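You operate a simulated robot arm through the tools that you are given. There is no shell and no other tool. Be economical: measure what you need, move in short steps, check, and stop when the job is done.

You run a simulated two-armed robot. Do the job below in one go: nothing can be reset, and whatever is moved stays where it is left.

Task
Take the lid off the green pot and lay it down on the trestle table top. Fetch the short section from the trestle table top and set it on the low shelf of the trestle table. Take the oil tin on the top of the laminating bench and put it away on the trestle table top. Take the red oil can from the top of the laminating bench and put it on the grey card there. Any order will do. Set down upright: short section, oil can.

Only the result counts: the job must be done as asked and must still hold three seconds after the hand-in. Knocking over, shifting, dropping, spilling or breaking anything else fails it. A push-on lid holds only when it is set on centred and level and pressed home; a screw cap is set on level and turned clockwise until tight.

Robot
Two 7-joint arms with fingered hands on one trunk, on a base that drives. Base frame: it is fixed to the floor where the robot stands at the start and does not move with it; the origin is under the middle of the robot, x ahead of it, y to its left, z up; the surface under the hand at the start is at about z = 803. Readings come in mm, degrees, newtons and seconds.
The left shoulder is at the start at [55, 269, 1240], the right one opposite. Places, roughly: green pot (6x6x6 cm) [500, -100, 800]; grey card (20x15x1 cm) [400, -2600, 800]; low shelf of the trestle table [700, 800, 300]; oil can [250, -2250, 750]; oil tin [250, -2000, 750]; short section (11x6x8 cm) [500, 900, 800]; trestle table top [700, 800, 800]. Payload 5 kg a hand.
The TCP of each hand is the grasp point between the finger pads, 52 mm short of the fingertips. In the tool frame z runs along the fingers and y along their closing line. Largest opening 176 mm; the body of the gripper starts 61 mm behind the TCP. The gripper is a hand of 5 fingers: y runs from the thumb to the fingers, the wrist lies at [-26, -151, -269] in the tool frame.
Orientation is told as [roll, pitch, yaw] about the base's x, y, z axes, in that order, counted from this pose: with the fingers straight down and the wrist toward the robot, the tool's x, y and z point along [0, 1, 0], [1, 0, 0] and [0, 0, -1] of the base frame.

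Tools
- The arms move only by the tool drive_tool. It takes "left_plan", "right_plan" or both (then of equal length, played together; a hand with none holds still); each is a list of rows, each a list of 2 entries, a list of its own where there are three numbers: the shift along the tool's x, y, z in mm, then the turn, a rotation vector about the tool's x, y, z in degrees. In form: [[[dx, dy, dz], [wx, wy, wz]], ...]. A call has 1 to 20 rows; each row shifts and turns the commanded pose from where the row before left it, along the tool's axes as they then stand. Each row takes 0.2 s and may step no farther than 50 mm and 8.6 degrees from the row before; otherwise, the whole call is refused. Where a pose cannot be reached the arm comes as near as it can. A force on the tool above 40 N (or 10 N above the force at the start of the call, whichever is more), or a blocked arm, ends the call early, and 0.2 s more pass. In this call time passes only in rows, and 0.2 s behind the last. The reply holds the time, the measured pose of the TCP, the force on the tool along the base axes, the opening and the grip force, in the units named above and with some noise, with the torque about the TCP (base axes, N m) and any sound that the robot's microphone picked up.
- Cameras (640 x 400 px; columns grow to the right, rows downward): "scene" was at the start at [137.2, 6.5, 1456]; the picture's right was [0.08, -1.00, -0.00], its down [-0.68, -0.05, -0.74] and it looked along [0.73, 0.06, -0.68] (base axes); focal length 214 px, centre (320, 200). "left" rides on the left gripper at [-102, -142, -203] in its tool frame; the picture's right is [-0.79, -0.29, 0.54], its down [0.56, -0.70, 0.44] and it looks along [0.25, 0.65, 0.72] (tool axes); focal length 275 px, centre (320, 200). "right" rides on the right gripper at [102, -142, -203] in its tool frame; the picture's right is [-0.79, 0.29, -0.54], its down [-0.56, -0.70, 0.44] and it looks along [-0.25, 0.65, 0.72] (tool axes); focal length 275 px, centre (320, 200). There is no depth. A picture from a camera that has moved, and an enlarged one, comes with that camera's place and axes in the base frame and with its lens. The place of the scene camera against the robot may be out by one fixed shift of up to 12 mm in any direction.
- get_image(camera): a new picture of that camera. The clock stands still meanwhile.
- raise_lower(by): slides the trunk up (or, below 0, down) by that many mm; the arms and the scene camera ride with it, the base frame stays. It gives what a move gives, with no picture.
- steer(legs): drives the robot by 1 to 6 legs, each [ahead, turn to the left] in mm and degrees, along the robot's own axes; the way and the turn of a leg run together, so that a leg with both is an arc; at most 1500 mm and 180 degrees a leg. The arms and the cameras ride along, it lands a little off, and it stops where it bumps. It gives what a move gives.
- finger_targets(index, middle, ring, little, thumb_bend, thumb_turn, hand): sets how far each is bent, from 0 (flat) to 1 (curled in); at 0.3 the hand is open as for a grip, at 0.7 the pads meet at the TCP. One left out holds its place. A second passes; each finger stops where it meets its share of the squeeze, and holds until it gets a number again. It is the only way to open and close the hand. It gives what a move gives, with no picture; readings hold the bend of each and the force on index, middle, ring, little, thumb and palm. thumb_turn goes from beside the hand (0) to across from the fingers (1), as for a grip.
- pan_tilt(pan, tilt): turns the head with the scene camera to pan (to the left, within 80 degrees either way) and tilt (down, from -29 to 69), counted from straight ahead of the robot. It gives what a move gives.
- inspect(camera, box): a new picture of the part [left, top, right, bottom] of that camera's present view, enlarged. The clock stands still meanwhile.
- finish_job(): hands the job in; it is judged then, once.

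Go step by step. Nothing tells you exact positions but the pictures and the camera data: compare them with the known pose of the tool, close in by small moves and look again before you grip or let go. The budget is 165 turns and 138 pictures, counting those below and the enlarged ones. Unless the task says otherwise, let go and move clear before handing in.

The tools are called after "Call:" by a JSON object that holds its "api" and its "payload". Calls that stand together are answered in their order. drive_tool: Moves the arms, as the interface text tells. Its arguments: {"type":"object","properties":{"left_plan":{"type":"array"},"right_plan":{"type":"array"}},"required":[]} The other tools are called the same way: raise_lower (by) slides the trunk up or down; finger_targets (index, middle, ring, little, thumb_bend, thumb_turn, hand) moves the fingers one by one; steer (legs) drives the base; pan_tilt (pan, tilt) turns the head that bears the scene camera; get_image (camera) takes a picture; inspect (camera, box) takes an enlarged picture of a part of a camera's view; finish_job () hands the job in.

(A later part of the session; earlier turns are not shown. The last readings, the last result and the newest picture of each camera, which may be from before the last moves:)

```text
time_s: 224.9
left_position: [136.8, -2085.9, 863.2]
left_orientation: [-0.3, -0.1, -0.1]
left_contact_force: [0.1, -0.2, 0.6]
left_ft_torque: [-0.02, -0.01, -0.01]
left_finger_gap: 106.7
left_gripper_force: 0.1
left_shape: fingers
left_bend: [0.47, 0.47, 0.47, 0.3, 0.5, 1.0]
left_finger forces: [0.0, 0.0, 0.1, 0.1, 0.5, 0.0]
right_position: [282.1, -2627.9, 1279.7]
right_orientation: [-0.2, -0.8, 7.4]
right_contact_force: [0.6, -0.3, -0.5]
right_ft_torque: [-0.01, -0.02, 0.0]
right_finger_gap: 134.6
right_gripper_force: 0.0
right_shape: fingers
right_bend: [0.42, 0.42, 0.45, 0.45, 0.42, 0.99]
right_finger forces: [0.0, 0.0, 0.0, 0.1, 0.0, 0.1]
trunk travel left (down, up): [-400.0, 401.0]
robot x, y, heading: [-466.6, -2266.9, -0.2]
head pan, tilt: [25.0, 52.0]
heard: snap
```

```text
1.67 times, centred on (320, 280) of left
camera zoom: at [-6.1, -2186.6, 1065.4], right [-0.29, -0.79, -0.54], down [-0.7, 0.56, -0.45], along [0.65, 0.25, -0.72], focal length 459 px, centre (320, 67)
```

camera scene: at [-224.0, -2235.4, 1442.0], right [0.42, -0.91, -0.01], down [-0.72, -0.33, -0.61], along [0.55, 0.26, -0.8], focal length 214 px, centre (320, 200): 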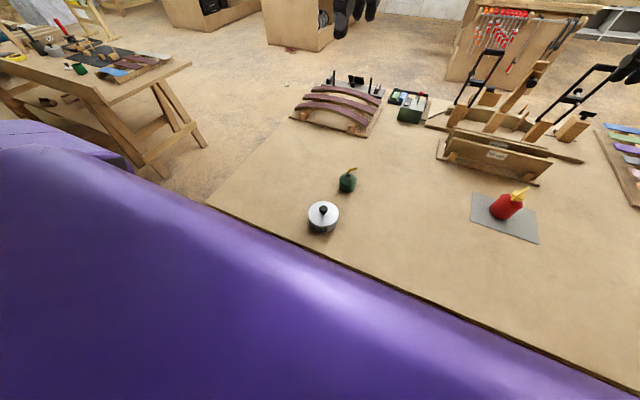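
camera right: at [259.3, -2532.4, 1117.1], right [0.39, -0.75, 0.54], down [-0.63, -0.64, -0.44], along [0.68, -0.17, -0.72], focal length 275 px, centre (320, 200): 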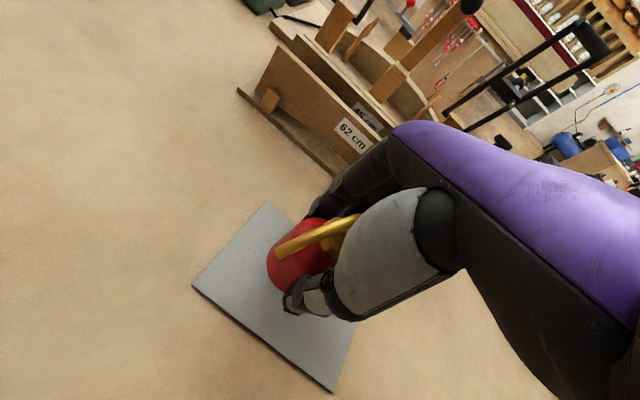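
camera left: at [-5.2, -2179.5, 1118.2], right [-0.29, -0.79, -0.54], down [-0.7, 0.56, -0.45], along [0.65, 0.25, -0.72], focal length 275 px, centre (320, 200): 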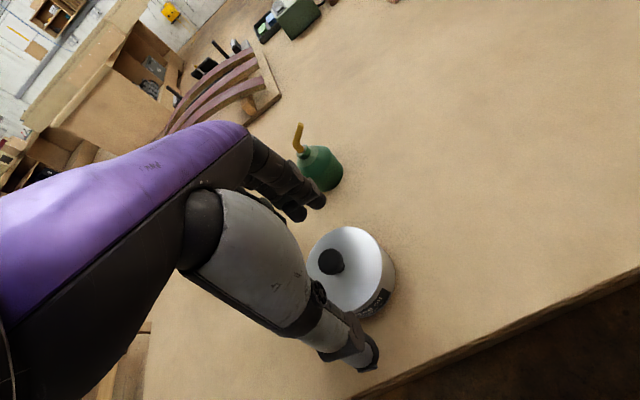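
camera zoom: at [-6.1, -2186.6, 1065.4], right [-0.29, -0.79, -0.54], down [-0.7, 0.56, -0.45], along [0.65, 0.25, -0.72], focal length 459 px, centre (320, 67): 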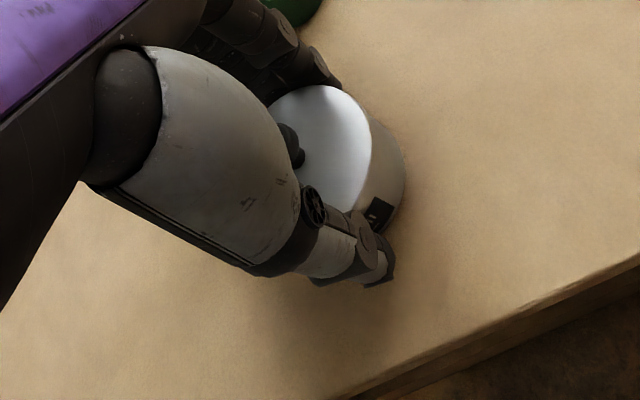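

A snap was heard, and the tin's lid may have loosened. I'll look closely at how the lid sits.

Call:
{"api": "inspect", "payload": {"camera": "scene", "box": [300, 150, 380, 210]}}

Call:
{"api": "inspect", "payload": {"camera": "left", "box": [280, 180, 380, 290]}}

```text
6.67 times, centred on (340, 180) of scene
camera zoom: at [-348.7, -2234.5, 1442.1], right [0.42, -0.91, -0.01], down [-0.72, -0.33, -0.61], along [0.55, 0.26, -0.8], focal length 1430 px, centre (187, 333)
```

zoom: 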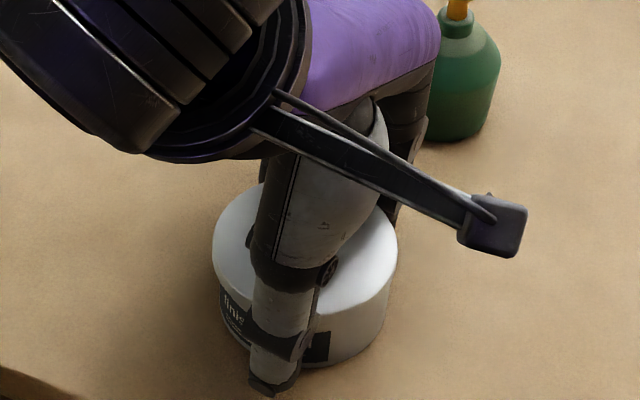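

```text
3.64 times, centred on (330, 235) of left
camera zoom: at [-6.1, -2186.6, 1065.4], right [-0.29, -0.79, -0.54], down [-0.7, 0.56, -0.45], along [0.65, 0.25, -0.72], focal length 1001 px, centre (284, 73)
```

zoom: 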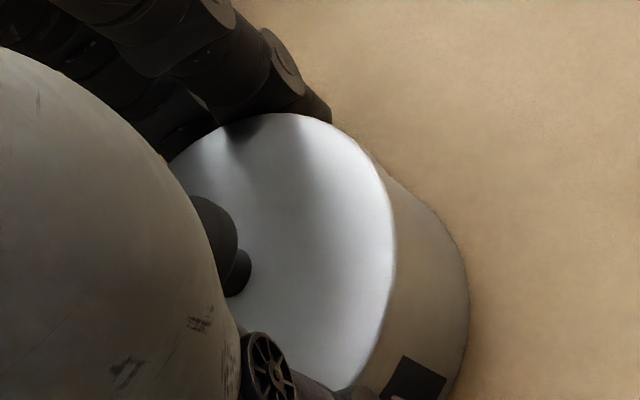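

The lid looks seated and level, and the finger pads are near vertical so they'll bear on the body as well. I'll lower 7 mm and close the grip, then check.

Call:
{"api": "drive_tool", "payload": {"left_plan": [[[0, -3, 4], [0, 0, 0]], [[0, 0, 3], [0, 0, 0]]]}}

Call:
{"api": "finger_targets", "payload": {"hand": "left", "index": 0.7, "middle": 0.7, "ring": 0.6, "thumb_bend": 0.7}}

Call:
{"api": "inspect", "payload": {"camera": "left", "box": [240, 160, 400, 320]}}

```text
time_s: 225.5
left_position: [134.6, -2085.3, 859.6]
left_orientation: [-0.4, -0.4, -0.1]
left_contact_force: [2.9, 2.2, 21.7]
left_ft_torque: [0.49, -1.57, 0.11]
left_finger_gap: 106.3
left_gripper_force: 11.1
left_shape: fingers
left_bend: [0.47, 0.46, 0.47, 0.3, 0.5, 1.0]
left_finger forces: [0.1, 23.0, 0.1, 0.0, 0.0, 0.1]
right_position: [280.5, -2627.7, 1281.0]
right_orientation: [-0.2, -0.9, 7.4]
right_contact_force: [0.3, -0.8, -0.8]
right_ft_torque: [-0.03, 0.0, 0.0]
right_finger_gap: 134.6
right_gripper_force: 0.0
right_shape: fingers
right_bend: [0.42, 0.42, 0.45, 0.45, 0.42, 0.99]
right_finger forces: [0.1, 0.0, 0.0, 0.0, 0.0, 0.0]
trunk travel left (down, up): [-400.0, 401.0]
robot x, y, heading: [-470.0, -2263.7, -0.4]
head pan, tilt: [25.0, 52.0]
heard: snap
```

```text
time_s: 226.2
left_position: [120.6, -2087.1, 866.5]
left_orientation: [-0.4, -1.1, -0.1]
left_contact_force: [0.0, 2.8, -2.2]
left_ft_torque: [-0.2, -0.02, -0.01]
left_finger_gap: 90.2
left_gripper_force: 29.1
left_shape: fingers
left_bend: [0.43, 0.48, 0.57, 0.3, 0.6, 1.0]
left_finger forces: [14.2, 7.5, 7.4, 0.1, 28.7, 0.0]
right_position: [261.1, -2628.6, 1291.4]
right_orientation: [-0.2, -1.8, 7.4]
right_contact_force: [-3.6, 0.1, 0.0]
right_ft_torque: [0.0, -0.42, -0.15]
right_finger_gap: 134.7
right_gripper_force: 0.1
right_shape: fingers
right_bend: [0.42, 0.42, 0.45, 0.45, 0.42, 0.99]
right_finger forces: [0.0, 0.1, 0.1, 0.0, 0.1, 0.0]
trunk travel left (down, up): [-400.0, 401.0]
robot x, y, heading: [-468.5, -2263.2, -0.1]
head pan, tilt: [25.0, 52.0]
heard: snap
stopped (left hand): the force on the tool passed its limit at 41 N (the readings are from after the stop); the commanded pose is now the measured one
```

```text
2.50 times, centred on (320, 240) of left
camera zoom: at [-25.1, -2185.7, 1066.6], right [-0.28, -0.79, -0.54], down [-0.69, 0.56, -0.46], along [0.67, 0.25, -0.7], focal length 688 px, centre (320, 100)
```

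zoom: 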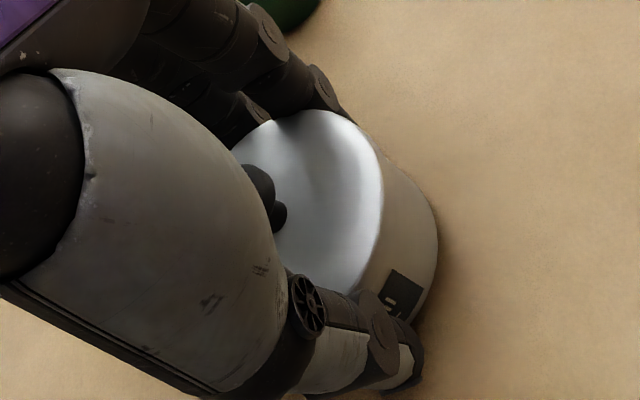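

The grip is holding at 29 N, though the lid has snapped again. I'll lift slightly and check whether lid and body rise together.

Call:
{"api": "drive_tool", "payload": {"left_plan": [[[0, 0, -6], [0, 0, 0]], [[0, 0, -8], [0, 0, 0]]]}}

Call:
{"api": "inspect", "payload": {"camera": "left", "box": [240, 160, 400, 320]}}

Call:
{"api": "inspect", "payload": {"camera": "scene", "box": [290, 140, 390, 215]}}

```text
time_s: 226.8
left_position: [124.7, -2086.8, 881.3]
left_orientation: [-0.5, -1.1, -0.1]
left_contact_force: [0.8, -0.2, -5.7]
left_ft_torque: [-0.05, 0.06, -0.02]
left_finger_gap: 90.3
left_gripper_force: 28.7
left_shape: fingers
left_bend: [0.43, 0.48, 0.57, 0.3, 0.6, 1.0]
left_finger forces: [14.2, 7.5, 7.2, 0.1, 28.5, 0.0]
right_position: [265.6, -2629.9, 1290.2]
right_orientation: [-0.3, -1.6, 7.4]
right_contact_force: [-0.3, -0.3, 0.0]
right_ft_torque: [0.03, 0.03, 0.02]
right_finger_gap: 134.9
right_gripper_force: 0.1
right_shape: fingers
right_bend: [0.42, 0.42, 0.45, 0.45, 0.42, 0.99]
right_finger forces: [0.0, 0.0, 0.0, 0.1, 0.0, 0.0]
trunk travel left (down, up): [-400.0, 401.0]
robot x, y, heading: [-473.9, -2263.3, 0.0]
head pan, tilt: [25.0, 52.0]
```

```text
2.50 times, centred on (320, 240) of left
camera zoom: at [-21.8, -2186.6, 1080.9], right [-0.28, -0.8, -0.54], down [-0.69, 0.56, -0.46], along [0.67, 0.24, -0.71], focal length 688 px, centre (320, 100)
```

zoom: 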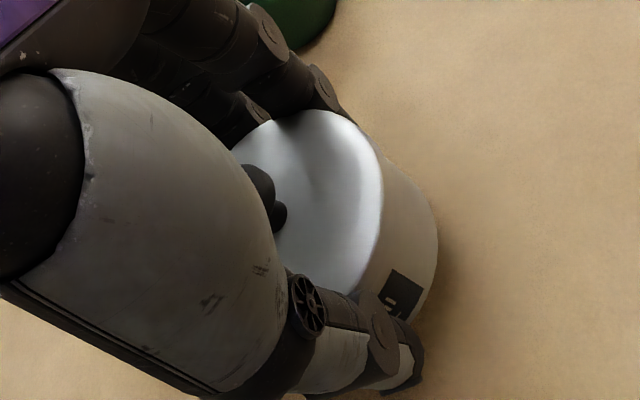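

```text
5.33 times, centred on (340, 178) of scene
camera zoom: at [-348.5, -2234.5, 1442.2], right [0.42, -0.91, -0.01], down [-0.72, -0.33, -0.61], along [0.55, 0.26, -0.8], focal length 1144 px, centre (213, 320)
```

zoom: 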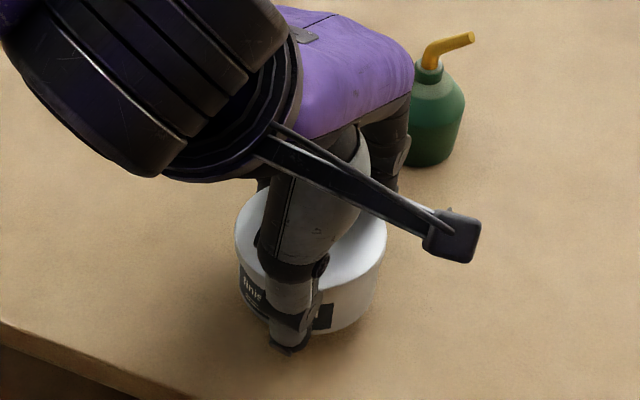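

The whole tin lifts together at about 5.7 N. I'll raise it clear and extend the arm forward for the drive.

Call:
{"api": "drive_tool", "payload": {"left_plan": [[[0, 0, -30], [1, 0, 0]], [[0, 0, -40], [0, 0, 0]], [[0, 0, -40], [0, 0, 0]], [[0, 0, -40], [0, 0, 0]], [[0, 0, -40], [0, 0, 0]], [[0, 0, -40], [0, 0, 0]], [[0, 30, 0], [0, 0, 0]], [[0, 30, 0], [0, 0, 0]], [[0, 30, 0], [0, 0, 0]], [[0, 30, 0], [0, 0, 0]]]}}

Call:
{"api": "inspect", "payload": {"camera": "left", "box": [240, 160, 400, 320]}}

Call:
{"api": "steer", "payload": {"legs": [[0, 15], [0, 15], [0, 15], [0, 15]]}}

```text
time_s: 229.1
left_position: [245.1, -2083.7, 1108.8]
left_orientation: [-0.5, 0.0, -0.2]
left_contact_force: [0.7, -0.1, -5.9]
left_ft_torque: [-0.03, 0.07, -0.03]
left_finger_gap: 90.0
left_gripper_force: 28.3
left_shape: fingers
left_bend: [0.43, 0.48, 0.57, 0.3, 0.6, 1.0]
left_finger forces: [14.0, 7.1, 7.1, 0.1, 27.4, 0.1]
right_position: [265.4, -2629.9, 1288.7]
right_orientation: [-0.3, -1.5, 7.4]
right_contact_force: [0.5, -0.3, -0.8]
right_ft_torque: [-0.03, 0.09, 0.02]
right_finger_gap: 134.7
right_gripper_force: 0.0
right_shape: fingers
right_bend: [0.42, 0.42, 0.45, 0.45, 0.42, 0.99]
right_finger forces: [0.1, 0.0, 0.1, 0.0, 0.0, 0.1]
trunk travel left (down, up): [-400.0, 401.0]
robot x, y, heading: [-468.0, -2264.2, -0.2]
head pan, tilt: [25.0, 52.0]
```

```text
2.50 times, centred on (320, 240) of left
camera zoom: at [101.8, -2184.1, 1312.3], right [-0.29, -0.79, -0.53], down [-0.7, 0.56, -0.45], along [0.65, 0.25, -0.72], focal length 688 px, centre (320, 100)
```

zoom: 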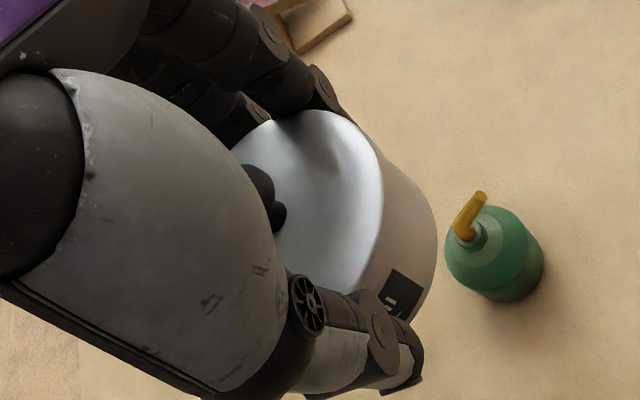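

```text
time_s: 234.4
left_position: [-267.3, -1554.3, 1110.1]
left_orientation: [-0.5, -0.1, 59.8]
left_contact_force: [-0.3, 0.2, -4.4]
left_ft_torque: [-0.09, -0.08, 0.01]
left_finger_gap: 89.6
left_gripper_force: 25.7
left_shape: fingers
left_bend: [0.43, 0.48, 0.57, 0.3, 0.6, 1.0]
left_finger forces: [12.4, 7.0, 7.0, 0.0, 24.9, 0.0]
right_position: [215.1, -1807.9, 1289.0]
right_orientation: [-0.3, -1.6, 67.3]
right_contact_force: [-0.2, -1.0, 0.4]
right_ft_torque: [-0.02, -0.04, 0.01]
right_finger_gap: 134.6
right_gripper_force: 0.0
right_shape: fingers
right_bend: [0.42, 0.42, 0.45, 0.45, 0.42, 0.99]
right_finger forces: [0.0, 0.0, 0.0, 0.1, 0.0, 0.0]
trunk travel left (down, up): [-400.0, 401.0]
robot x, y, heading: [-453.9, -2270.5, 59.5]
head pan, tilt: [25.0, 52.0]
```

The grip is steady. I'll move forward a bit, finish the turn to +90°, then drive along the bench.

Call:
{"api": "steer", "payload": {"legs": [[110, 0], [0, 15], [0, 15]]}}

Call:
{"api": "steer", "payload": {"legs": [[500, 0]]}}

```text
time_s: 238.2
left_position: [-590.5, -1476.8, 1121.1]
left_orientation: [-0.4, -1.1, 89.6]
left_contact_force: [3.0, -0.7, -4.2]
left_ft_torque: [0.06, 0.23, 0.05]
left_finger_gap: 89.4
left_gripper_force: 27.3
left_shape: fingers
left_bend: [0.44, 0.49, 0.57, 0.3, 0.6, 1.0]
left_finger forces: [13.6, 7.2, 7.7, 0.0, 26.4, 0.1]
right_position: [-45.8, -1460.8, 1298.6]
right_orientation: [-0.3, -2.4, 97.0]
right_contact_force: [2.1, -2.6, -0.6]
right_ft_torque: [0.15, 0.22, 0.04]
right_finger_gap: 134.8
right_gripper_force: 0.0
right_shape: fingers
right_bend: [0.42, 0.42, 0.45, 0.45, 0.42, 0.99]
right_finger forces: [0.0, 0.0, 0.0, 0.0, 0.1, 0.0]
trunk travel left (down, up): [-400.0, 401.0]
robot x, y, heading: [-386.2, -2180.1, 89.4]
head pan, tilt: [25.0, 52.0]
```

```text
time_s: 242.0
left_position: [-589.3, -992.6, 1129.0]
left_orientation: [-0.4, -1.5, 89.7]
left_contact_force: [-0.7, 0.5, -4.7]
left_ft_torque: [-0.09, -0.04, 0.01]
left_finger_gap: 89.5
left_gripper_force: 28.3
left_shape: fingers
left_bend: [0.44, 0.49, 0.57, 0.3, 0.6, 1.0]
left_finger forces: [13.8, 7.4, 8.2, 0.0, 27.1, 0.1]
right_position: [-44.8, -976.6, 1308.4]
right_orientation: [-0.5, -3.1, 97.2]
right_contact_force: [0.0, 1.2, -0.2]
right_ft_torque: [-0.06, -0.01, 0.05]
right_finger_gap: 134.8
right_gripper_force: 0.0
right_shape: fingers
right_bend: [0.42, 0.42, 0.45, 0.45, 0.42, 0.99]
right_finger forces: [0.0, 0.0, 0.1, 0.0, 0.1, 0.0]
trunk travel left (down, up): [-400.0, 401.0]
robot x, y, heading: [-382.4, -1679.3, 89.6]
head pan, tilt: [25.0, 52.0]
```

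Clear of the clamps. I'll continue past the bench end and veer toward the table aisle.

Call:
{"api": "steer", "payload": {"legs": [[400, 0], [0, -9], [0, -9], [800, 0], [0, 9], [0, 9]]}}

Call:
{"api": "pan_tilt", "payload": {"pan": -25, "tilt": 42}}

Call:
{"api": "get_image", "payload": {"camera": "scene"}}

```text
time_s: 254.0
left_position: [-361.6, 146.7, 1139.3]
left_orientation: [-0.4, -2.4, 90.8]
left_contact_force: [-1.7, -0.1, -4.5]
left_ft_torque: [-0.07, -0.17, -0.02]
left_finger_gap: 89.6
left_gripper_force: 27.4
left_shape: fingers
left_bend: [0.43, 0.49, 0.57, 0.3, 0.6, 1.0]
left_finger forces: [13.6, 7.4, 8.3, 0.0, 26.8, 0.0]
right_position: [182.5, 171.4, 1317.8]
right_orientation: [-0.8, -3.9, 98.4]
right_contact_force: [-2.1, -0.4, 0.1]
right_ft_torque: [0.05, -0.22, -0.05]
right_finger_gap: 134.6
right_gripper_force: 0.1
right_shape: fingers
right_bend: [0.42, 0.42, 0.45, 0.45, 0.42, 0.99]
right_finger forces: [0.0, 0.0, 0.0, 0.0, 0.0, 0.0]
trunk travel left (down, up): [-400.0, 401.0]
robot x, y, heading: [-135.5, -521.2, 90.8]
head pan, tilt: [25.0, 52.0]
```

```text
time_s: 255.2
left_position: [-360.3, 130.4, 1147.9]
left_orientation: [-0.4, -3.3, 90.7]
left_contact_force: [0.4, -1.5, -3.2]
left_ft_torque: [0.08, 0.04, 0.04]
left_finger_gap: 89.5
left_gripper_force: 28.3
left_shape: fingers
left_bend: [0.44, 0.49, 0.57, 0.3, 0.6, 1.0]
left_finger forces: [13.8, 7.2, 8.2, 0.1, 27.0, 0.1]
right_position: [185.1, 152.1, 1327.2]
right_orientation: [-0.8, -4.6, 98.4]
right_contact_force: [0.6, -1.6, 1.2]
right_ft_torque: [0.17, 0.03, -0.01]
right_finger_gap: 134.6
right_gripper_force: 0.0
right_shape: fingers
right_bend: [0.42, 0.42, 0.45, 0.45, 0.42, 0.99]
right_finger forces: [0.0, 0.0, 0.0, 0.0, 0.1, 0.0]
trunk travel left (down, up): [-400.0, 401.0]
robot x, y, heading: [-136.0, -521.0, 90.5]
head pan, tilt: [-25.0, 42.0]
```

```text
21 pictures are left
camera scene: at [-106.6, -387.1, 1456.1], right [0.91, -0.41, 0.01], down [-0.28, -0.62, -0.73], along [0.31, 0.67, -0.68], focal length 214 px, centre (320, 200)
```

scene: 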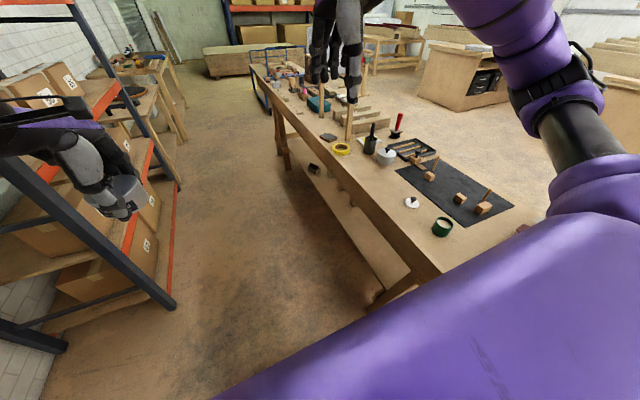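

I'm back at the table and the tin is secure. I'll drive to y≈-10 and turn to face the table in small steps.

Call:
{"api": "steer", "payload": {"legs": [[510, 0], [0, -15], [0, -15], [0, -15], [0, -15], [0, -15]]}}

Call:
{"api": "steer", "payload": {"legs": [[0, -15.5]]}}

Call:
{"api": "pan_tilt", "payload": {"pan": 10, "tilt": 50}}

Call:
{"api": "get_image", "payload": {"camera": "scene"}}

```text
time_s: 260.1
left_position: [-263.1, 665.6, 1162.4]
left_orientation: [-0.9, -4.4, 82.3]
left_contact_force: [1.5, 6.3, -10.6]
left_ft_torque: [-0.86, -0.12, -0.21]
left_finger_gap: 89.6
left_gripper_force: 28.0
left_shape: fingers
left_bend: [0.43, 0.49, 0.57, 0.3, 0.6, 1.0]
left_finger forces: [13.5, 7.0, 8.4, 0.0, 26.6, 0.1]
right_position: [281.8, 597.0, 1332.1]
right_orientation: [-0.9, -5.1, 89.3]
right_contact_force: [-1.1, 0.4, 3.0]
right_ft_torque: [-0.1, -0.22, -0.07]
right_finger_gap: 134.6
right_gripper_force: 0.0
right_shape: fingers
right_bend: [0.42, 0.42, 0.45, 0.45, 0.42, 0.99]
right_finger forces: [0.0, 0.0, 0.0, 0.1, 0.1, 0.1]
trunk travel left (down, up): [-400.0, 401.0]
robot x, y, heading: [-135.9, -0.8, 81.7]
head pan, tilt: [-25.0, 42.0]
stopped in leg 2: the robot was blocked; the commanded pose is now the measured one
```

```text
time_s: 260.8
left_position: [-266.6, 633.2, 1180.7]
left_orientation: [-1.0, -6.3, 82.4]
left_contact_force: [-0.4, -4.7, 0.8]
left_ft_torque: [0.43, 0.09, 0.1]
left_finger_gap: 89.8
left_gripper_force: 28.6
left_shape: fingers
left_bend: [0.43, 0.49, 0.57, 0.3, 0.6, 1.0]
left_finger forces: [13.7, 7.1, 8.3, 0.0, 27.3, 0.0]
right_position: [279.6, 554.7, 1348.5]
right_orientation: [-1.2, -6.8, 89.1]
right_contact_force: [0.7, -5.2, 1.2]
right_ft_torque: [0.67, -0.01, -0.12]
right_finger_gap: 134.9
right_gripper_force: 0.0
right_shape: fingers
right_bend: [0.42, 0.42, 0.45, 0.45, 0.42, 0.99]
right_finger forces: [0.0, 0.0, 0.1, 0.1, 0.1, 0.0]
trunk travel left (down, up): [-400.0, 401.0]
robot x, y, heading: [-133.4, 0.9, 81.8]
head pan, tilt: [-25.0, 42.0]
stopped in leg 1: the robot was blocked; the commanded pose is now the measured one
```

```text
time_s: 261.8
left_position: [-266.6, 636.3, 1178.8]
left_orientation: [-0.8, -6.2, 82.4]
left_contact_force: [-0.3, -1.3, -2.8]
left_ft_torque: [0.09, 0.03, 0.03]
left_finger_gap: 89.7
left_gripper_force: 28.5
left_shape: fingers
left_bend: [0.43, 0.49, 0.57, 0.3, 0.6, 1.0]
left_finger forces: [13.8, 7.3, 8.4, 0.1, 27.1, 0.0]
right_position: [279.7, 558.8, 1347.2]
right_orientation: [-1.3, -6.6, 89.4]
right_contact_force: [-0.9, -1.8, 0.9]
right_ft_torque: [0.2, -0.04, -0.05]
right_finger_gap: 134.8
right_gripper_force: 0.1
right_shape: fingers
right_bend: [0.42, 0.42, 0.45, 0.45, 0.42, 0.99]
right_finger forces: [0.1, 0.0, 0.0, 0.0, 0.0, 0.0]
trunk travel left (down, up): [-400.0, 401.0]
robot x, y, heading: [-138.4, -1.7, 81.9]
head pan, tilt: [10.0, 50.0]
```

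```text
20 pictures are left
camera scene: at [-136.0, 132.8, 1445.1], right [1.0, 0.03, 0.0], down [0.02, -0.77, -0.63], along [-0.02, 0.63, -0.77], focal length 214 px, centre (320, 200)
```

scene: 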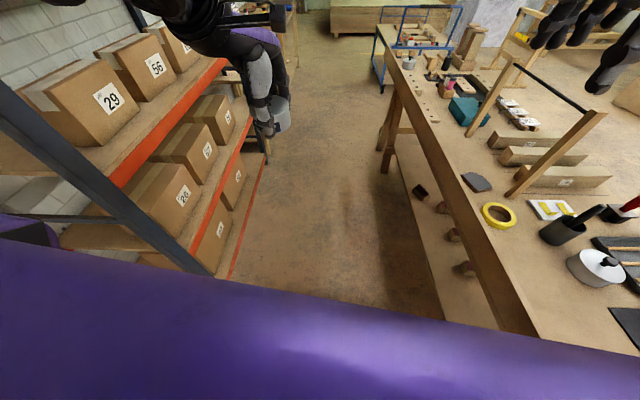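

The turn stalled at 82° near the rack. I'll reverse 250 mm to get away from it and try turning there.

Call:
{"api": "steer", "payload": {"legs": [[-250, 0], [0, -12], [0, -12]]}}

```text
time_s: 266.2
left_position: [-32.1, 388.0, 1177.8]
left_orientation: [-1.0, -6.0, 58.2]
left_contact_force: [-0.6, -0.1, -5.2]
left_ft_torque: [-0.01, -0.02, -0.02]
left_finger_gap: 89.6
left_gripper_force: 27.8
left_shape: fingers
left_bend: [0.43, 0.49, 0.57, 0.3, 0.6, 1.0]
left_finger forces: [13.3, 7.2, 8.3, 0.0, 26.4, 0.1]
right_position: [435.7, 94.8, 1345.8]
right_orientation: [-1.4, -6.3, 65.0]
right_contact_force: [-0.6, -0.7, 0.6]
right_ft_torque: [0.04, -0.03, 0.0]
right_finger_gap: 134.9
right_gripper_force: 0.0
right_shape: fingers
right_bend: [0.42, 0.42, 0.45, 0.45, 0.42, 0.99]
right_finger forces: [0.0, 0.1, 0.0, 0.1, 0.0, 0.0]
trunk travel left (down, up): [-400.0, 401.0]
robot x, y, heading: [-175.2, -245.4, 58.0]
head pan, tilt: [10.0, 50.0]
```

Turning works here. I'll continue to face the table.

Call:
{"api": "steer", "payload": {"legs": [[0, -15], [0, -15], [0, -14], [0, -14]]}}

Call:
{"api": "get_image", "payload": {"camera": "scene"}}

```text
time_s: 271.4
left_position: [419.3, -30.8, 1184.8]
left_orientation: [-0.9, -6.7, 0.1]
left_contact_force: [-0.9, -0.3, -4.0]
left_ft_torque: [0.01, 0.02, 0.04]
left_finger_gap: 89.3
left_gripper_force: 27.9
left_shape: fingers
left_bend: [0.43, 0.49, 0.57, 0.3, 0.6, 1.0]
left_finger forces: [13.4, 7.1, 8.5, 0.1, 26.3, 0.1]
right_position: [416.0, -583.6, 1352.3]
right_orientation: [-1.3, -7.1, 6.9]
right_contact_force: [-0.2, -0.4, 0.2]
right_ft_torque: [0.01, -0.03, -0.03]
right_finger_gap: 134.8
right_gripper_force: 0.2
right_shape: fingers
right_bend: [0.42, 0.42, 0.45, 0.45, 0.42, 0.99]
right_finger forces: [0.0, 0.0, 0.0, 0.1, 0.0, 0.1]
trunk travel left (down, up): [-400.0, 401.0]
robot x, y, heading: [-179.4, -236.6, -0.6]
head pan, tilt: [10.0, 50.0]
```

```text
19 pictures are left
camera scene: at [-50.3, -226.5, 1444.7], right [0.17, -0.99, 0.0], down [-0.76, -0.13, -0.63], along [0.62, 0.11, -0.77], focal length 214 px, centre (320, 200)
```

scene: 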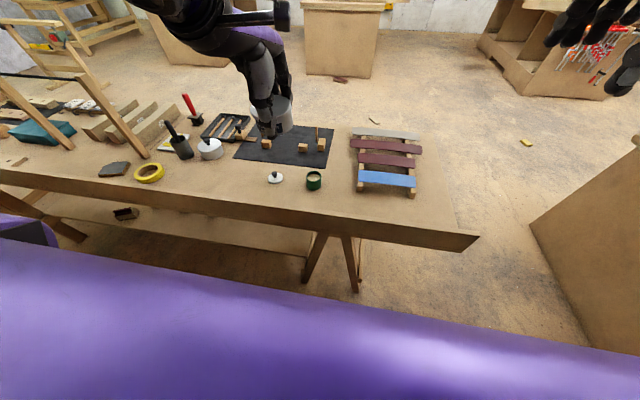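

I'm facing the table with the tin held. I'll level it and move over the free area at about [490,205].

Call:
{"api": "drive_tool", "payload": {"left_plan": [[[0, 0, 0], [6.7, 0.9, 0]], [[40, 12, 0], [0, 0, 0]], [[40, 12, 0], [0, 0, 0]], [[40, 12, 0], [0, 0, 0]], [[40, 12, 0], [0, 0, 0]], [[40, 12, 0], [0, 0, 0]], [[36, 12, 0], [0, 0, 0]], [[0, 0, 45], [0, 0, 0]], [[0, 0, 45], [0, 0, 0]], [[0, 0, 45], [0, 0, 0]], [[0, 0, 45], [0, 0, 0]]]}}

Call:
{"api": "pan_tilt", "payload": {"pan": 25, "tilt": 50}}

Call:
{"api": "get_image", "payload": {"camera": "scene"}}

Call:
{"api": "get_image", "payload": {"camera": "left"}}

```text
time_s: 273.8
left_position: [481.1, 204.7, 1011.9]
left_orientation: [-0.1, -0.8, 0.1]
left_contact_force: [2.6, 1.1, -3.2]
left_ft_torque: [-0.14, 0.29, -0.08]
left_finger_gap: 89.4
left_gripper_force: 27.3
left_shape: fingers
left_bend: [0.43, 0.49, 0.57, 0.3, 0.6, 1.0]
left_finger forces: [13.6, 7.2, 8.5, 0.0, 25.8, 0.0]
right_position: [400.4, -581.9, 1358.8]
right_orientation: [-1.5, -7.7, 7.1]
right_contact_force: [1.5, 2.2, -1.0]
right_ft_torque: [-0.16, 0.14, 0.0]
right_finger_gap: 134.5
right_gripper_force: 0.1
right_shape: fingers
right_bend: [0.42, 0.42, 0.45, 0.45, 0.42, 0.99]
right_finger forces: [0.1, 0.1, 0.0, 0.0, 0.0, 0.1]
trunk travel left (down, up): [-400.0, 401.0]
robot x, y, heading: [-178.9, -238.7, -0.3]
head pan, tilt: [10.0, 50.0]
```

```text
time_s: 274.6
left_position: [479.6, 204.5, 1014.1]
left_orientation: [-0.1, -0.7, 0.0]
left_contact_force: [-0.7, -0.1, -5.3]
left_ft_torque: [-0.1, 0.12, 0.0]
left_finger_gap: 89.4
left_gripper_force: 27.7
left_shape: fingers
left_bend: [0.43, 0.49, 0.57, 0.3, 0.6, 1.0]
left_finger forces: [13.5, 7.2, 8.4, 0.0, 25.8, 0.0]
right_position: [397.7, -583.6, 1360.5]
right_orientation: [-1.6, -7.8, 7.0]
right_contact_force: [0.2, 0.6, 0.0]
right_ft_torque: [-0.04, -0.01, 0.0]
right_finger_gap: 134.8
right_gripper_force: 0.0
right_shape: fingers
right_bend: [0.42, 0.42, 0.45, 0.45, 0.42, 0.99]
right_finger forces: [0.0, 0.0, 0.0, 0.1, 0.0, 0.0]
trunk travel left (down, up): [-400.0, 401.0]
robot x, y, heading: [-178.4, -239.4, -0.0]
head pan, tilt: [25.0, 50.0]
```

```text
18 pictures are left
camera scene: at [-55.4, -206.6, 1444.7], right [0.42, -0.91, -0.01], down [-0.71, -0.32, -0.63], along [0.57, 0.27, -0.77], focal length 214 px, centre (320, 200)
```

scene: 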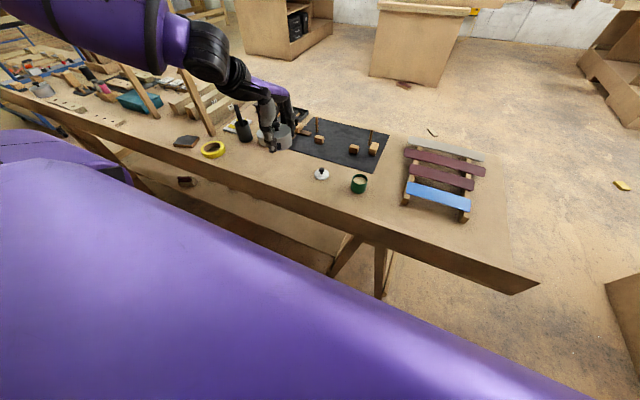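

```text
17 pictures are left
camera left: at [335.7, 101.6, 1213.7], right [-0.28, -0.79, -0.54], down [-0.7, 0.56, -0.45], along [0.66, 0.25, -0.71], focal length 275 px, centre (320, 200)
```

left: 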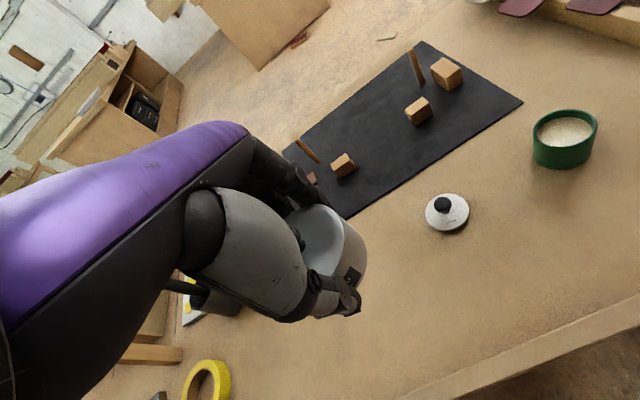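

The spot under the tin is clear. I'll lower to just above the table, then step down to contact.

Call:
{"api": "drive_tool", "payload": {"left_plan": [[[0, 5, 40], [0.7, 0, 0]], [[0, 0, 45], [0, 0, 0]], [[0, 0, 40], [0, 0, 0]]]}}

Call:
{"api": "drive_tool", "payload": {"left_plan": [[[0, 0, 4], [0, 0, 0]], [[0, 0, 4], [0, 0, 0]]]}}

Call:
{"api": "drive_tool", "payload": {"left_plan": [[[0, 0, 3], [0, 0, 0]], [[0, 0, 2], [0, 0, 0]]]}}

Call:
{"api": "drive_tool", "payload": {"left_plan": [[[0, 0, 2], [0, 0, 0]]]}}

```text
time_s: 275.4
left_position: [484.7, 206.1, 886.6]
left_orientation: [-0.1, 0.0, 0.1]
left_contact_force: [2.1, 0.4, -3.9]
left_ft_torque: [-0.08, 0.31, -0.08]
left_finger_gap: 89.5
left_gripper_force: 27.0
left_shape: fingers
left_bend: [0.43, 0.49, 0.57, 0.3, 0.6, 1.0]
left_finger forces: [13.5, 7.2, 8.4, 0.1, 25.6, 0.0]
right_position: [399.0, -582.2, 1359.7]
right_orientation: [-1.5, -7.7, 7.1]
right_contact_force: [1.4, 0.7, 0.1]
right_ft_torque: [-0.13, 0.19, -0.02]
right_finger_gap: 134.7
right_gripper_force: 0.0
right_shape: fingers
right_bend: [0.42, 0.42, 0.45, 0.45, 0.42, 0.99]
right_finger forces: [0.1, 0.0, 0.0, 0.1, 0.1, 0.1]
trunk travel left (down, up): [-400.0, 401.0]
robot x, y, heading: [-177.9, -241.4, -0.2]
head pan, tilt: [25.0, 50.0]
```

```text
time_s: 276.0
left_position: [484.5, 203.5, 880.7]
left_orientation: [0.1, -0.2, -0.1]
left_contact_force: [-0.5, -0.3, -3.9]
left_ft_torque: [0.0, 0.04, 0.01]
left_finger_gap: 89.0
left_gripper_force: 27.1
left_shape: fingers
left_bend: [0.43, 0.49, 0.57, 0.3, 0.6, 1.0]
left_finger forces: [13.6, 7.0, 8.4, 0.1, 25.8, 0.1]
right_position: [399.0, -584.1, 1359.4]
right_orientation: [-1.4, -7.9, 7.0]
right_contact_force: [0.2, -0.3, 0.4]
right_ft_torque: [0.03, -0.09, 0.03]
right_finger_gap: 134.6
right_gripper_force: 0.1
right_shape: fingers
right_bend: [0.42, 0.42, 0.45, 0.45, 0.42, 0.99]
right_finger forces: [0.1, 0.1, 0.0, 0.0, 0.1, 0.1]
trunk travel left (down, up): [-400.0, 401.0]
robot x, y, heading: [-178.5, -236.8, -0.5]
head pan, tilt: [25.0, 50.0]
```

```text
time_s: 276.6
left_position: [485.2, 203.9, 874.0]
left_orientation: [0.0, -0.1, 0.1]
left_contact_force: [0.0, 0.2, -4.8]
left_ft_torque: [-0.03, 0.02, 0.03]
left_finger_gap: 89.4
left_gripper_force: 27.2
left_shape: fingers
left_bend: [0.43, 0.49, 0.57, 0.3, 0.6, 1.0]
left_finger forces: [13.6, 7.1, 8.3, 0.0, 25.8, 0.0]
right_position: [397.6, -583.0, 1360.1]
right_orientation: [-1.5, -7.9, 7.0]
right_contact_force: [0.9, 0.3, -0.7]
right_ft_torque: [0.0, -0.01, -0.01]
right_finger_gap: 134.6
right_gripper_force: 0.1
right_shape: fingers
right_bend: [0.42, 0.42, 0.45, 0.45, 0.42, 0.99]
right_finger forces: [0.0, 0.0, 0.1, 0.1, 0.1, 0.1]
trunk travel left (down, up): [-400.0, 401.0]
robot x, y, heading: [-179.0, -242.1, -0.4]
head pan, tilt: [25.0, 50.0]
```

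```text
time_s: 277.0
left_position: [484.8, 204.3, 873.1]
left_orientation: [0.0, -0.2, 0.1]
left_contact_force: [0.0, -0.5, -5.3]
left_ft_torque: [-0.04, 0.05, -0.01]
left_finger_gap: 89.3
left_gripper_force: 27.1
left_shape: fingers
left_bend: [0.43, 0.49, 0.57, 0.3, 0.6, 1.0]
left_finger forces: [13.6, 7.1, 8.4, 0.0, 25.8, 0.0]
right_position: [399.4, -583.8, 1359.8]
right_orientation: [-1.5, -7.9, 6.9]
right_contact_force: [0.1, -0.6, -0.7]
right_ft_torque: [0.03, -0.02, -0.03]
right_finger_gap: 134.8
right_gripper_force: 0.1
right_shape: fingers
right_bend: [0.42, 0.42, 0.45, 0.45, 0.42, 0.99]
right_finger forces: [0.0, 0.0, 0.1, 0.0, 0.0, 0.0]
trunk travel left (down, up): [-400.0, 401.0]
robot x, y, heading: [-183.2, -234.8, -0.5]
head pan, tilt: [25.0, 50.0]
```

Not down yet, so I'll continue in small steps.

Call:
{"api": "drive_tool", "payload": {"left_plan": [[[0, 0, 2], [0, 0, 0]], [[0, 0, 2], [0, 0, 0]]]}}

Call:
{"api": "drive_tool", "payload": {"left_plan": [[[0, 0, 2], [0, 0, 0]]]}}

Call:
{"api": "drive_tool", "payload": {"left_plan": [[[0, 0, 2], [0, 0, 0]]]}}

```text
time_s: 277.6
left_position: [484.4, 204.5, 867.8]
left_orientation: [0.0, 0.0, 0.1]
left_contact_force: [-0.2, 0.1, -4.8]
left_ft_torque: [-0.01, 0.01, 0.0]
left_finger_gap: 89.3
left_gripper_force: 27.3
left_shape: fingers
left_bend: [0.43, 0.49, 0.57, 0.3, 0.6, 1.0]
left_finger forces: [13.6, 7.0, 8.4, 0.0, 25.8, 0.0]
right_position: [398.1, -583.7, 1358.8]
right_orientation: [-1.5, -7.7, 7.0]
right_contact_force: [-0.7, -0.9, 0.7]
right_ft_torque: [-0.03, 0.03, -0.01]
right_finger_gap: 134.7
right_gripper_force: 0.0
right_shape: fingers
right_bend: [0.42, 0.42, 0.45, 0.45, 0.42, 0.99]
right_finger forces: [0.0, 0.0, 0.1, 0.0, 0.1, 0.0]
trunk travel left (down, up): [-400.0, 401.0]
robot x, y, heading: [-182.6, -238.6, -0.3]
head pan, tilt: [25.0, 50.0]
```

```text
time_s: 278.0
left_position: [486.2, 204.7, 868.3]
left_orientation: [0.0, 0.0, 0.0]
left_contact_force: [-0.3, 0.5, -5.7]
left_ft_torque: [-0.02, 0.09, 0.03]
left_finger_gap: 89.4
left_gripper_force: 27.1
left_shape: fingers
left_bend: [0.43, 0.49, 0.57, 0.3, 0.6, 1.0]
left_finger forces: [13.6, 7.1, 8.4, 0.0, 25.8, 0.0]
right_position: [398.1, -582.6, 1360.2]
right_orientation: [-1.6, -7.8, 7.0]
right_contact_force: [0.3, -0.1, -0.4]
right_ft_torque: [-0.02, -0.01, 0.01]
right_finger_gap: 134.7
right_gripper_force: 0.2
right_shape: fingers
right_bend: [0.42, 0.42, 0.45, 0.45, 0.42, 0.99]
right_finger forces: [0.0, 0.1, 0.1, 0.1, 0.0, 0.0]
trunk travel left (down, up): [-400.0, 401.0]
robot x, y, heading: [-177.2, -237.9, -0.3]
head pan, tilt: [25.0, 50.0]
```

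```text
time_s: 278.4
left_position: [485.5, 203.9, 864.0]
left_orientation: [0.0, 0.1, 0.1]
left_contact_force: [0.4, -0.6, -5.6]
left_ft_torque: [-0.07, 0.07, 0.03]
left_finger_gap: 89.3
left_gripper_force: 27.1
left_shape: fingers
left_bend: [0.43, 0.49, 0.57, 0.3, 0.6, 1.0]
left_finger forces: [13.6, 7.2, 8.3, 0.0, 25.7, 0.1]
right_position: [398.3, -583.8, 1360.4]
right_orientation: [-1.5, -7.8, 7.0]
right_contact_force: [0.1, 0.1, 0.1]
right_ft_torque: [0.02, 0.04, -0.01]
right_finger_gap: 134.7
right_gripper_force: 0.0
right_shape: fingers
right_bend: [0.42, 0.42, 0.45, 0.45, 0.42, 0.99]
right_finger forces: [0.1, 0.0, 0.1, 0.0, 0.0, 0.0]
trunk travel left (down, up): [-400.0, 401.0]
robot x, y, heading: [-180.2, -237.2, -0.3]
head pan, tilt: [25.0, 50.0]
```

Call:
{"api": "drive_tool", "payload": {"left_plan": [[[0, 0, 2], [0, 0, 0]], [[0, 0, 2], [0, 0, 0]]]}}

Call:
{"api": "inspect", "payload": {"camera": "left", "box": [240, 160, 400, 320]}}

```text
time_s: 279.0
left_position: [484.9, 204.2, 862.6]
left_orientation: [0.1, -0.1, 0.1]
left_contact_force: [0.5, 0.0, -2.3]
left_ft_torque: [-0.01, -0.08, 0.04]
left_finger_gap: 89.1
left_gripper_force: 27.9
left_shape: fingers
left_bend: [0.43, 0.49, 0.57, 0.3, 0.6, 1.0]
left_finger forces: [13.3, 8.5, 8.3, 0.0, 25.5, 0.0]
right_position: [398.6, -584.3, 1359.1]
right_orientation: [-1.5, -7.9, 7.0]
right_contact_force: [-0.6, 0.2, 0.1]
right_ft_torque: [0.02, -0.03, 0.02]
right_finger_gap: 134.6
right_gripper_force: 0.1
right_shape: fingers
right_bend: [0.42, 0.42, 0.45, 0.45, 0.42, 0.99]
right_finger forces: [0.0, 0.0, 0.0, 0.0, 0.0, 0.0]
trunk travel left (down, up): [-400.0, 401.0]
robot x, y, heading: [-177.6, -236.1, -0.3]
head pan, tilt: [25.0, 50.0]
```

```text
2.50 times, centred on (320, 240) of left
camera zoom: at [342.6, 103.1, 1063.9], right [-0.29, -0.79, -0.54], down [-0.7, 0.56, -0.44], along [0.65, 0.25, -0.71], focal length 688 px, centre (320, 100)
```

zoom: 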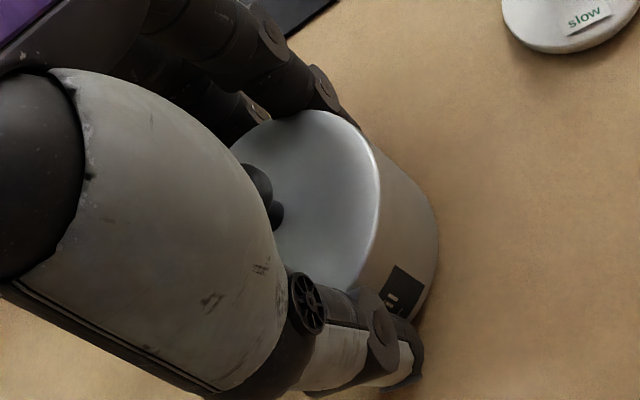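

The load has just dropped from 5.6 to 2.3 N, so contact is beginning. I'll take one or two more small steps.

Call:
{"api": "drive_tool", "payload": {"left_plan": [[[0, 0, 2], [0, 0, 0]]]}}

Call:
{"api": "drive_tool", "payload": {"left_plan": [[[0, 0, 1.5], [0, 0, 0]]]}}

```text
time_s: 279.4
left_position: [484.9, 203.3, 861.3]
left_orientation: [0.0, -0.2, 0.0]
left_contact_force: [-2.0, 3.0, 13.0]
left_ft_torque: [0.26, -0.8, 0.19]
left_finger_gap: 89.5
left_gripper_force: 34.8
left_shape: fingers
left_bend: [0.43, 0.48, 0.57, 0.3, 0.6, 1.0]
left_finger forces: [12.4, 20.2, 8.7, 0.0, 27.6, 0.0]
right_position: [397.1, -584.0, 1360.7]
right_orientation: [-1.5, -7.9, 7.0]
right_contact_force: [0.9, 0.3, -0.1]
right_ft_torque: [-0.01, 0.05, 0.01]
right_finger_gap: 134.5
right_gripper_force: 0.1
right_shape: fingers
right_bend: [0.42, 0.42, 0.45, 0.45, 0.42, 0.99]
right_finger forces: [0.0, 0.0, 0.0, 0.0, 0.0, 0.0]
trunk travel left (down, up): [-400.0, 401.0]
robot x, y, heading: [-181.1, -235.0, -0.3]
head pan, tilt: [25.0, 50.0]
```

```text
time_s: 279.8
left_position: [484.6, 204.6, 860.1]
left_orientation: [0.0, -0.2, 0.0]
left_contact_force: [-1.8, 4.7, 23.5]
left_ft_torque: [0.48, -1.46, 0.24]
left_finger_gap: 89.1
left_gripper_force: 39.0
left_shape: fingers
left_bend: [0.43, 0.48, 0.57, 0.3, 0.6, 1.0]
left_finger forces: [11.9, 30.1, 9.1, 0.0, 28.0, 0.1]
right_position: [397.2, -583.4, 1360.9]
right_orientation: [-1.5, -7.9, 7.1]
right_contact_force: [0.0, 0.1, 0.2]
right_ft_torque: [0.01, 0.02, 0.02]
right_finger_gap: 135.0
right_gripper_force: 0.1
right_shape: fingers
right_bend: [0.42, 0.42, 0.45, 0.45, 0.42, 0.99]
right_finger forces: [0.1, 0.0, 0.0, 0.0, 0.0, 0.0]
trunk travel left (down, up): [-400.0, 401.0]
robot x, y, heading: [-180.6, -240.7, -0.1]
head pan, tilt: [25.0, 50.0]
```

The middle fingertip is also touching the table, so the tin is down or within a millimetre or two. I'll ease up 1.5 mm and release.

Call:
{"api": "drive_tool", "payload": {"left_plan": [[[0, 0, -1.5], [0, 0, 0]]]}}

Call:
{"api": "finger_targets", "payload": {"hand": "left", "index": 0.39, "middle": 0.42, "ring": 0.47, "thumb_bend": 0.52}}

Call:
{"api": "finger_targets", "payload": {"hand": "left", "index": 0.32, "middle": 0.32, "ring": 0.32, "thumb_bend": 0.36}}

Call:
{"api": "inspect", "payload": {"camera": "left", "box": [240, 160, 400, 320]}}

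```text
time_s: 280.2
left_position: [484.7, 204.1, 861.4]
left_orientation: [0.0, -0.1, 0.0]
left_contact_force: [3.6, 2.7, 19.4]
left_ft_torque: [0.37, -1.62, 0.15]
left_finger_gap: 88.9
left_gripper_force: 37.7
left_shape: fingers
left_bend: [0.43, 0.48, 0.57, 0.3, 0.6, 1.0]
left_finger forces: [13.8, 26.3, 9.7, 0.0, 25.8, 0.0]
right_position: [397.6, -584.7, 1360.5]
right_orientation: [-1.5, -7.8, 7.0]
right_contact_force: [0.0, -0.3, 0.1]
right_ft_torque: [-0.01, 0.0, -0.01]
right_finger_gap: 134.7
right_gripper_force: 0.1
right_shape: fingers
right_bend: [0.42, 0.42, 0.45, 0.45, 0.42, 0.99]
right_finger forces: [0.0, 0.1, 0.0, 0.0, 0.0, 0.0]
trunk travel left (down, up): [-400.0, 401.0]
robot x, y, heading: [-180.0, -239.1, -0.5]
head pan, tilt: [25.0, 50.0]
```

```text
time_s: 281.2
left_position: [483.4, 205.0, 859.8]
left_orientation: [0.0, 0.0, 0.1]
left_contact_force: [-1.5, -0.7, 4.6]
left_ft_torque: [0.05, -0.28, 0.0]
left_finger_gap: 118.9
left_gripper_force: 2.4
left_shape: fingers
left_bend: [0.39, 0.43, 0.47, 0.3, 0.52, 1.0]
left_finger forces: [0.1, 4.9, 0.0, 0.1, 0.1, 0.0]
right_position: [397.8, -583.3, 1359.6]
right_orientation: [-1.5, -7.9, 7.0]
right_contact_force: [-0.3, -0.5, -0.5]
right_ft_torque: [-0.04, -0.02, -0.02]
right_finger_gap: 134.9
right_gripper_force: 0.2
right_shape: fingers
right_bend: [0.42, 0.42, 0.45, 0.45, 0.42, 0.99]
right_finger forces: [0.0, 0.0, 0.0, 0.0, 0.1, 0.1]
trunk travel left (down, up): [-400.0, 401.0]
robot x, y, heading: [-181.1, -237.8, -0.4]
head pan, tilt: [25.0, 50.0]
```

```text
time_s: 282.2
left_position: [484.5, 205.0, 859.3]
left_orientation: [0.0, -0.1, 0.2]
left_contact_force: [-0.5, 0.7, 0.2]
left_ft_torque: [0.01, 0.02, 0.01]
left_finger_gap: 169.1
left_gripper_force: 0.0
left_shape: fingers
left_bend: [0.32, 0.32, 0.32, 0.3, 0.36, 0.98]
left_finger forces: [0.0, 0.1, 0.0, 0.1, 0.1, 0.1]
right_position: [398.6, -584.0, 1360.8]
right_orientation: [-1.4, -7.9, 7.0]
right_contact_force: [-0.3, -0.6, -0.1]
right_ft_torque: [0.01, -0.01, -0.02]
right_finger_gap: 134.5
right_gripper_force: 0.0
right_shape: fingers
right_bend: [0.42, 0.42, 0.45, 0.45, 0.42, 0.99]
right_finger forces: [0.0, 0.0, 0.0, 0.0, 0.1, 0.0]
trunk travel left (down, up): [-400.0, 401.0]
robot x, y, heading: [-182.1, -240.1, -0.4]
head pan, tilt: [25.0, 50.0]
```

```text
2.50 times, centred on (320, 240) of left
camera zoom: at [342.6, 102.9, 1061.3], right [-0.29, -0.79, -0.54], down [-0.7, 0.56, -0.44], along [0.65, 0.25, -0.72], focal length 688 px, centre (320, 100)
```

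zoom: 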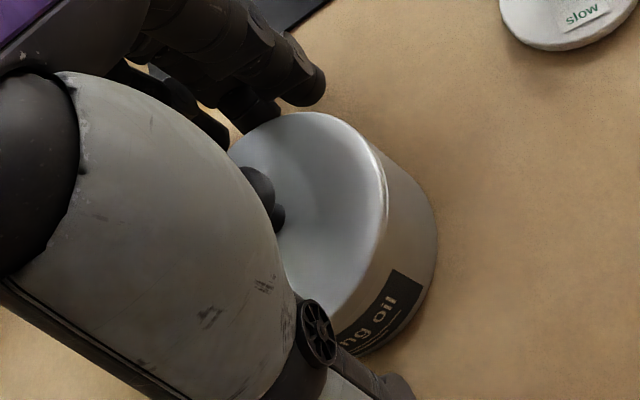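

Released. I'll rise straight up and look at the tin and its lid.

Call:
{"api": "drive_tool", "payload": {"left_plan": [[[0, -5, -5], [0, 0, 0]], [[0, 0, -25], [0, 0, 0]], [[0, 0, -40], [0, 0, 0]], [[0, 0, -45], [0, 0, 0]], [[0, 0, -45], [0, 0, 0]], [[0, 0, -45], [0, 0, 0]]]}}

Call:
{"api": "inspect", "payload": {"camera": "left", "box": [280, 180, 440, 340]}}

Call:
{"api": "inspect", "payload": {"camera": "scene", "box": [240, 110, 340, 185]}}

```text
time_s: 283.6
left_position: [477.8, 205.4, 1066.9]
left_orientation: [0.0, -0.1, 0.0]
left_contact_force: [-0.5, -0.6, -0.2]
left_ft_torque: [0.08, -0.19, 0.03]
left_finger_gap: 169.2
left_gripper_force: 0.2
left_shape: fingers
left_bend: [0.32, 0.32, 0.32, 0.3, 0.36, 0.98]
left_finger forces: [0.1, 0.0, 0.0, 0.0, 0.0, 0.1]
right_position: [397.6, -586.8, 1359.5]
right_orientation: [-1.5, -7.9, 7.0]
right_contact_force: [-1.4, -1.4, 0.1]
right_ft_torque: [0.11, -0.16, -0.02]
right_finger_gap: 134.8
right_gripper_force: 0.1
right_shape: fingers
right_bend: [0.42, 0.42, 0.45, 0.45, 0.42, 0.99]
right_finger forces: [0.0, 0.0, 0.0, 0.0, 0.0, 0.1]
trunk travel left (down, up): [-400.0, 401.0]
robot x, y, heading: [-181.8, -239.3, -0.3]
head pan, tilt: [25.0, 50.0]
```

```text
2.50 times, centred on (360, 260) of left
camera zoom: at [336.0, 103.6, 1268.3], right [-0.29, -0.79, -0.54], down [-0.7, 0.56, -0.44], along [0.65, 0.25, -0.71], focal length 688 px, centre (220, 50)
```

zoom: 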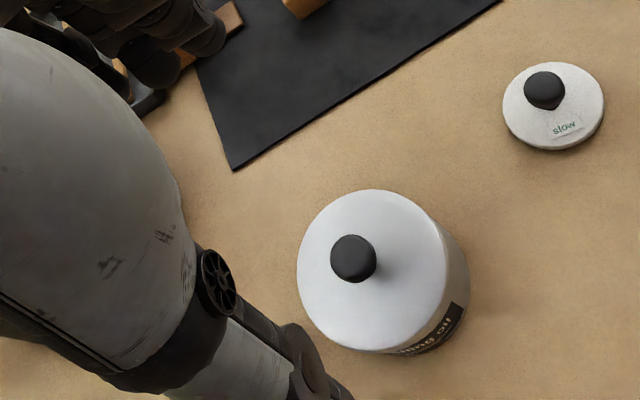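

```text
5.33 times, centred on (290, 148) of scene
camera zoom: at [-57.1, -208.2, 1445.0], right [0.42, -0.91, -0.01], down [-0.7, -0.32, -0.63], along [0.57, 0.27, -0.77], focal length 1144 px, centre (480, 480)
```

zoom: 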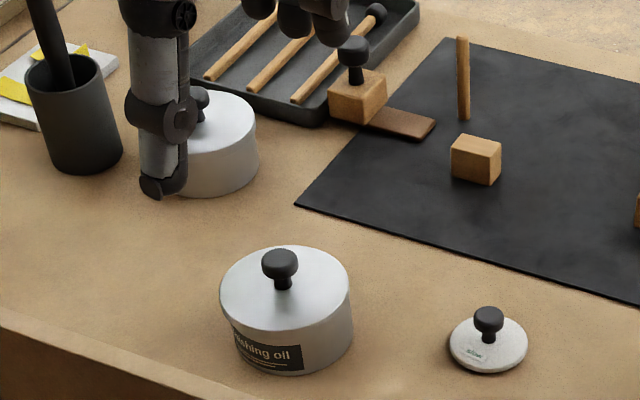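

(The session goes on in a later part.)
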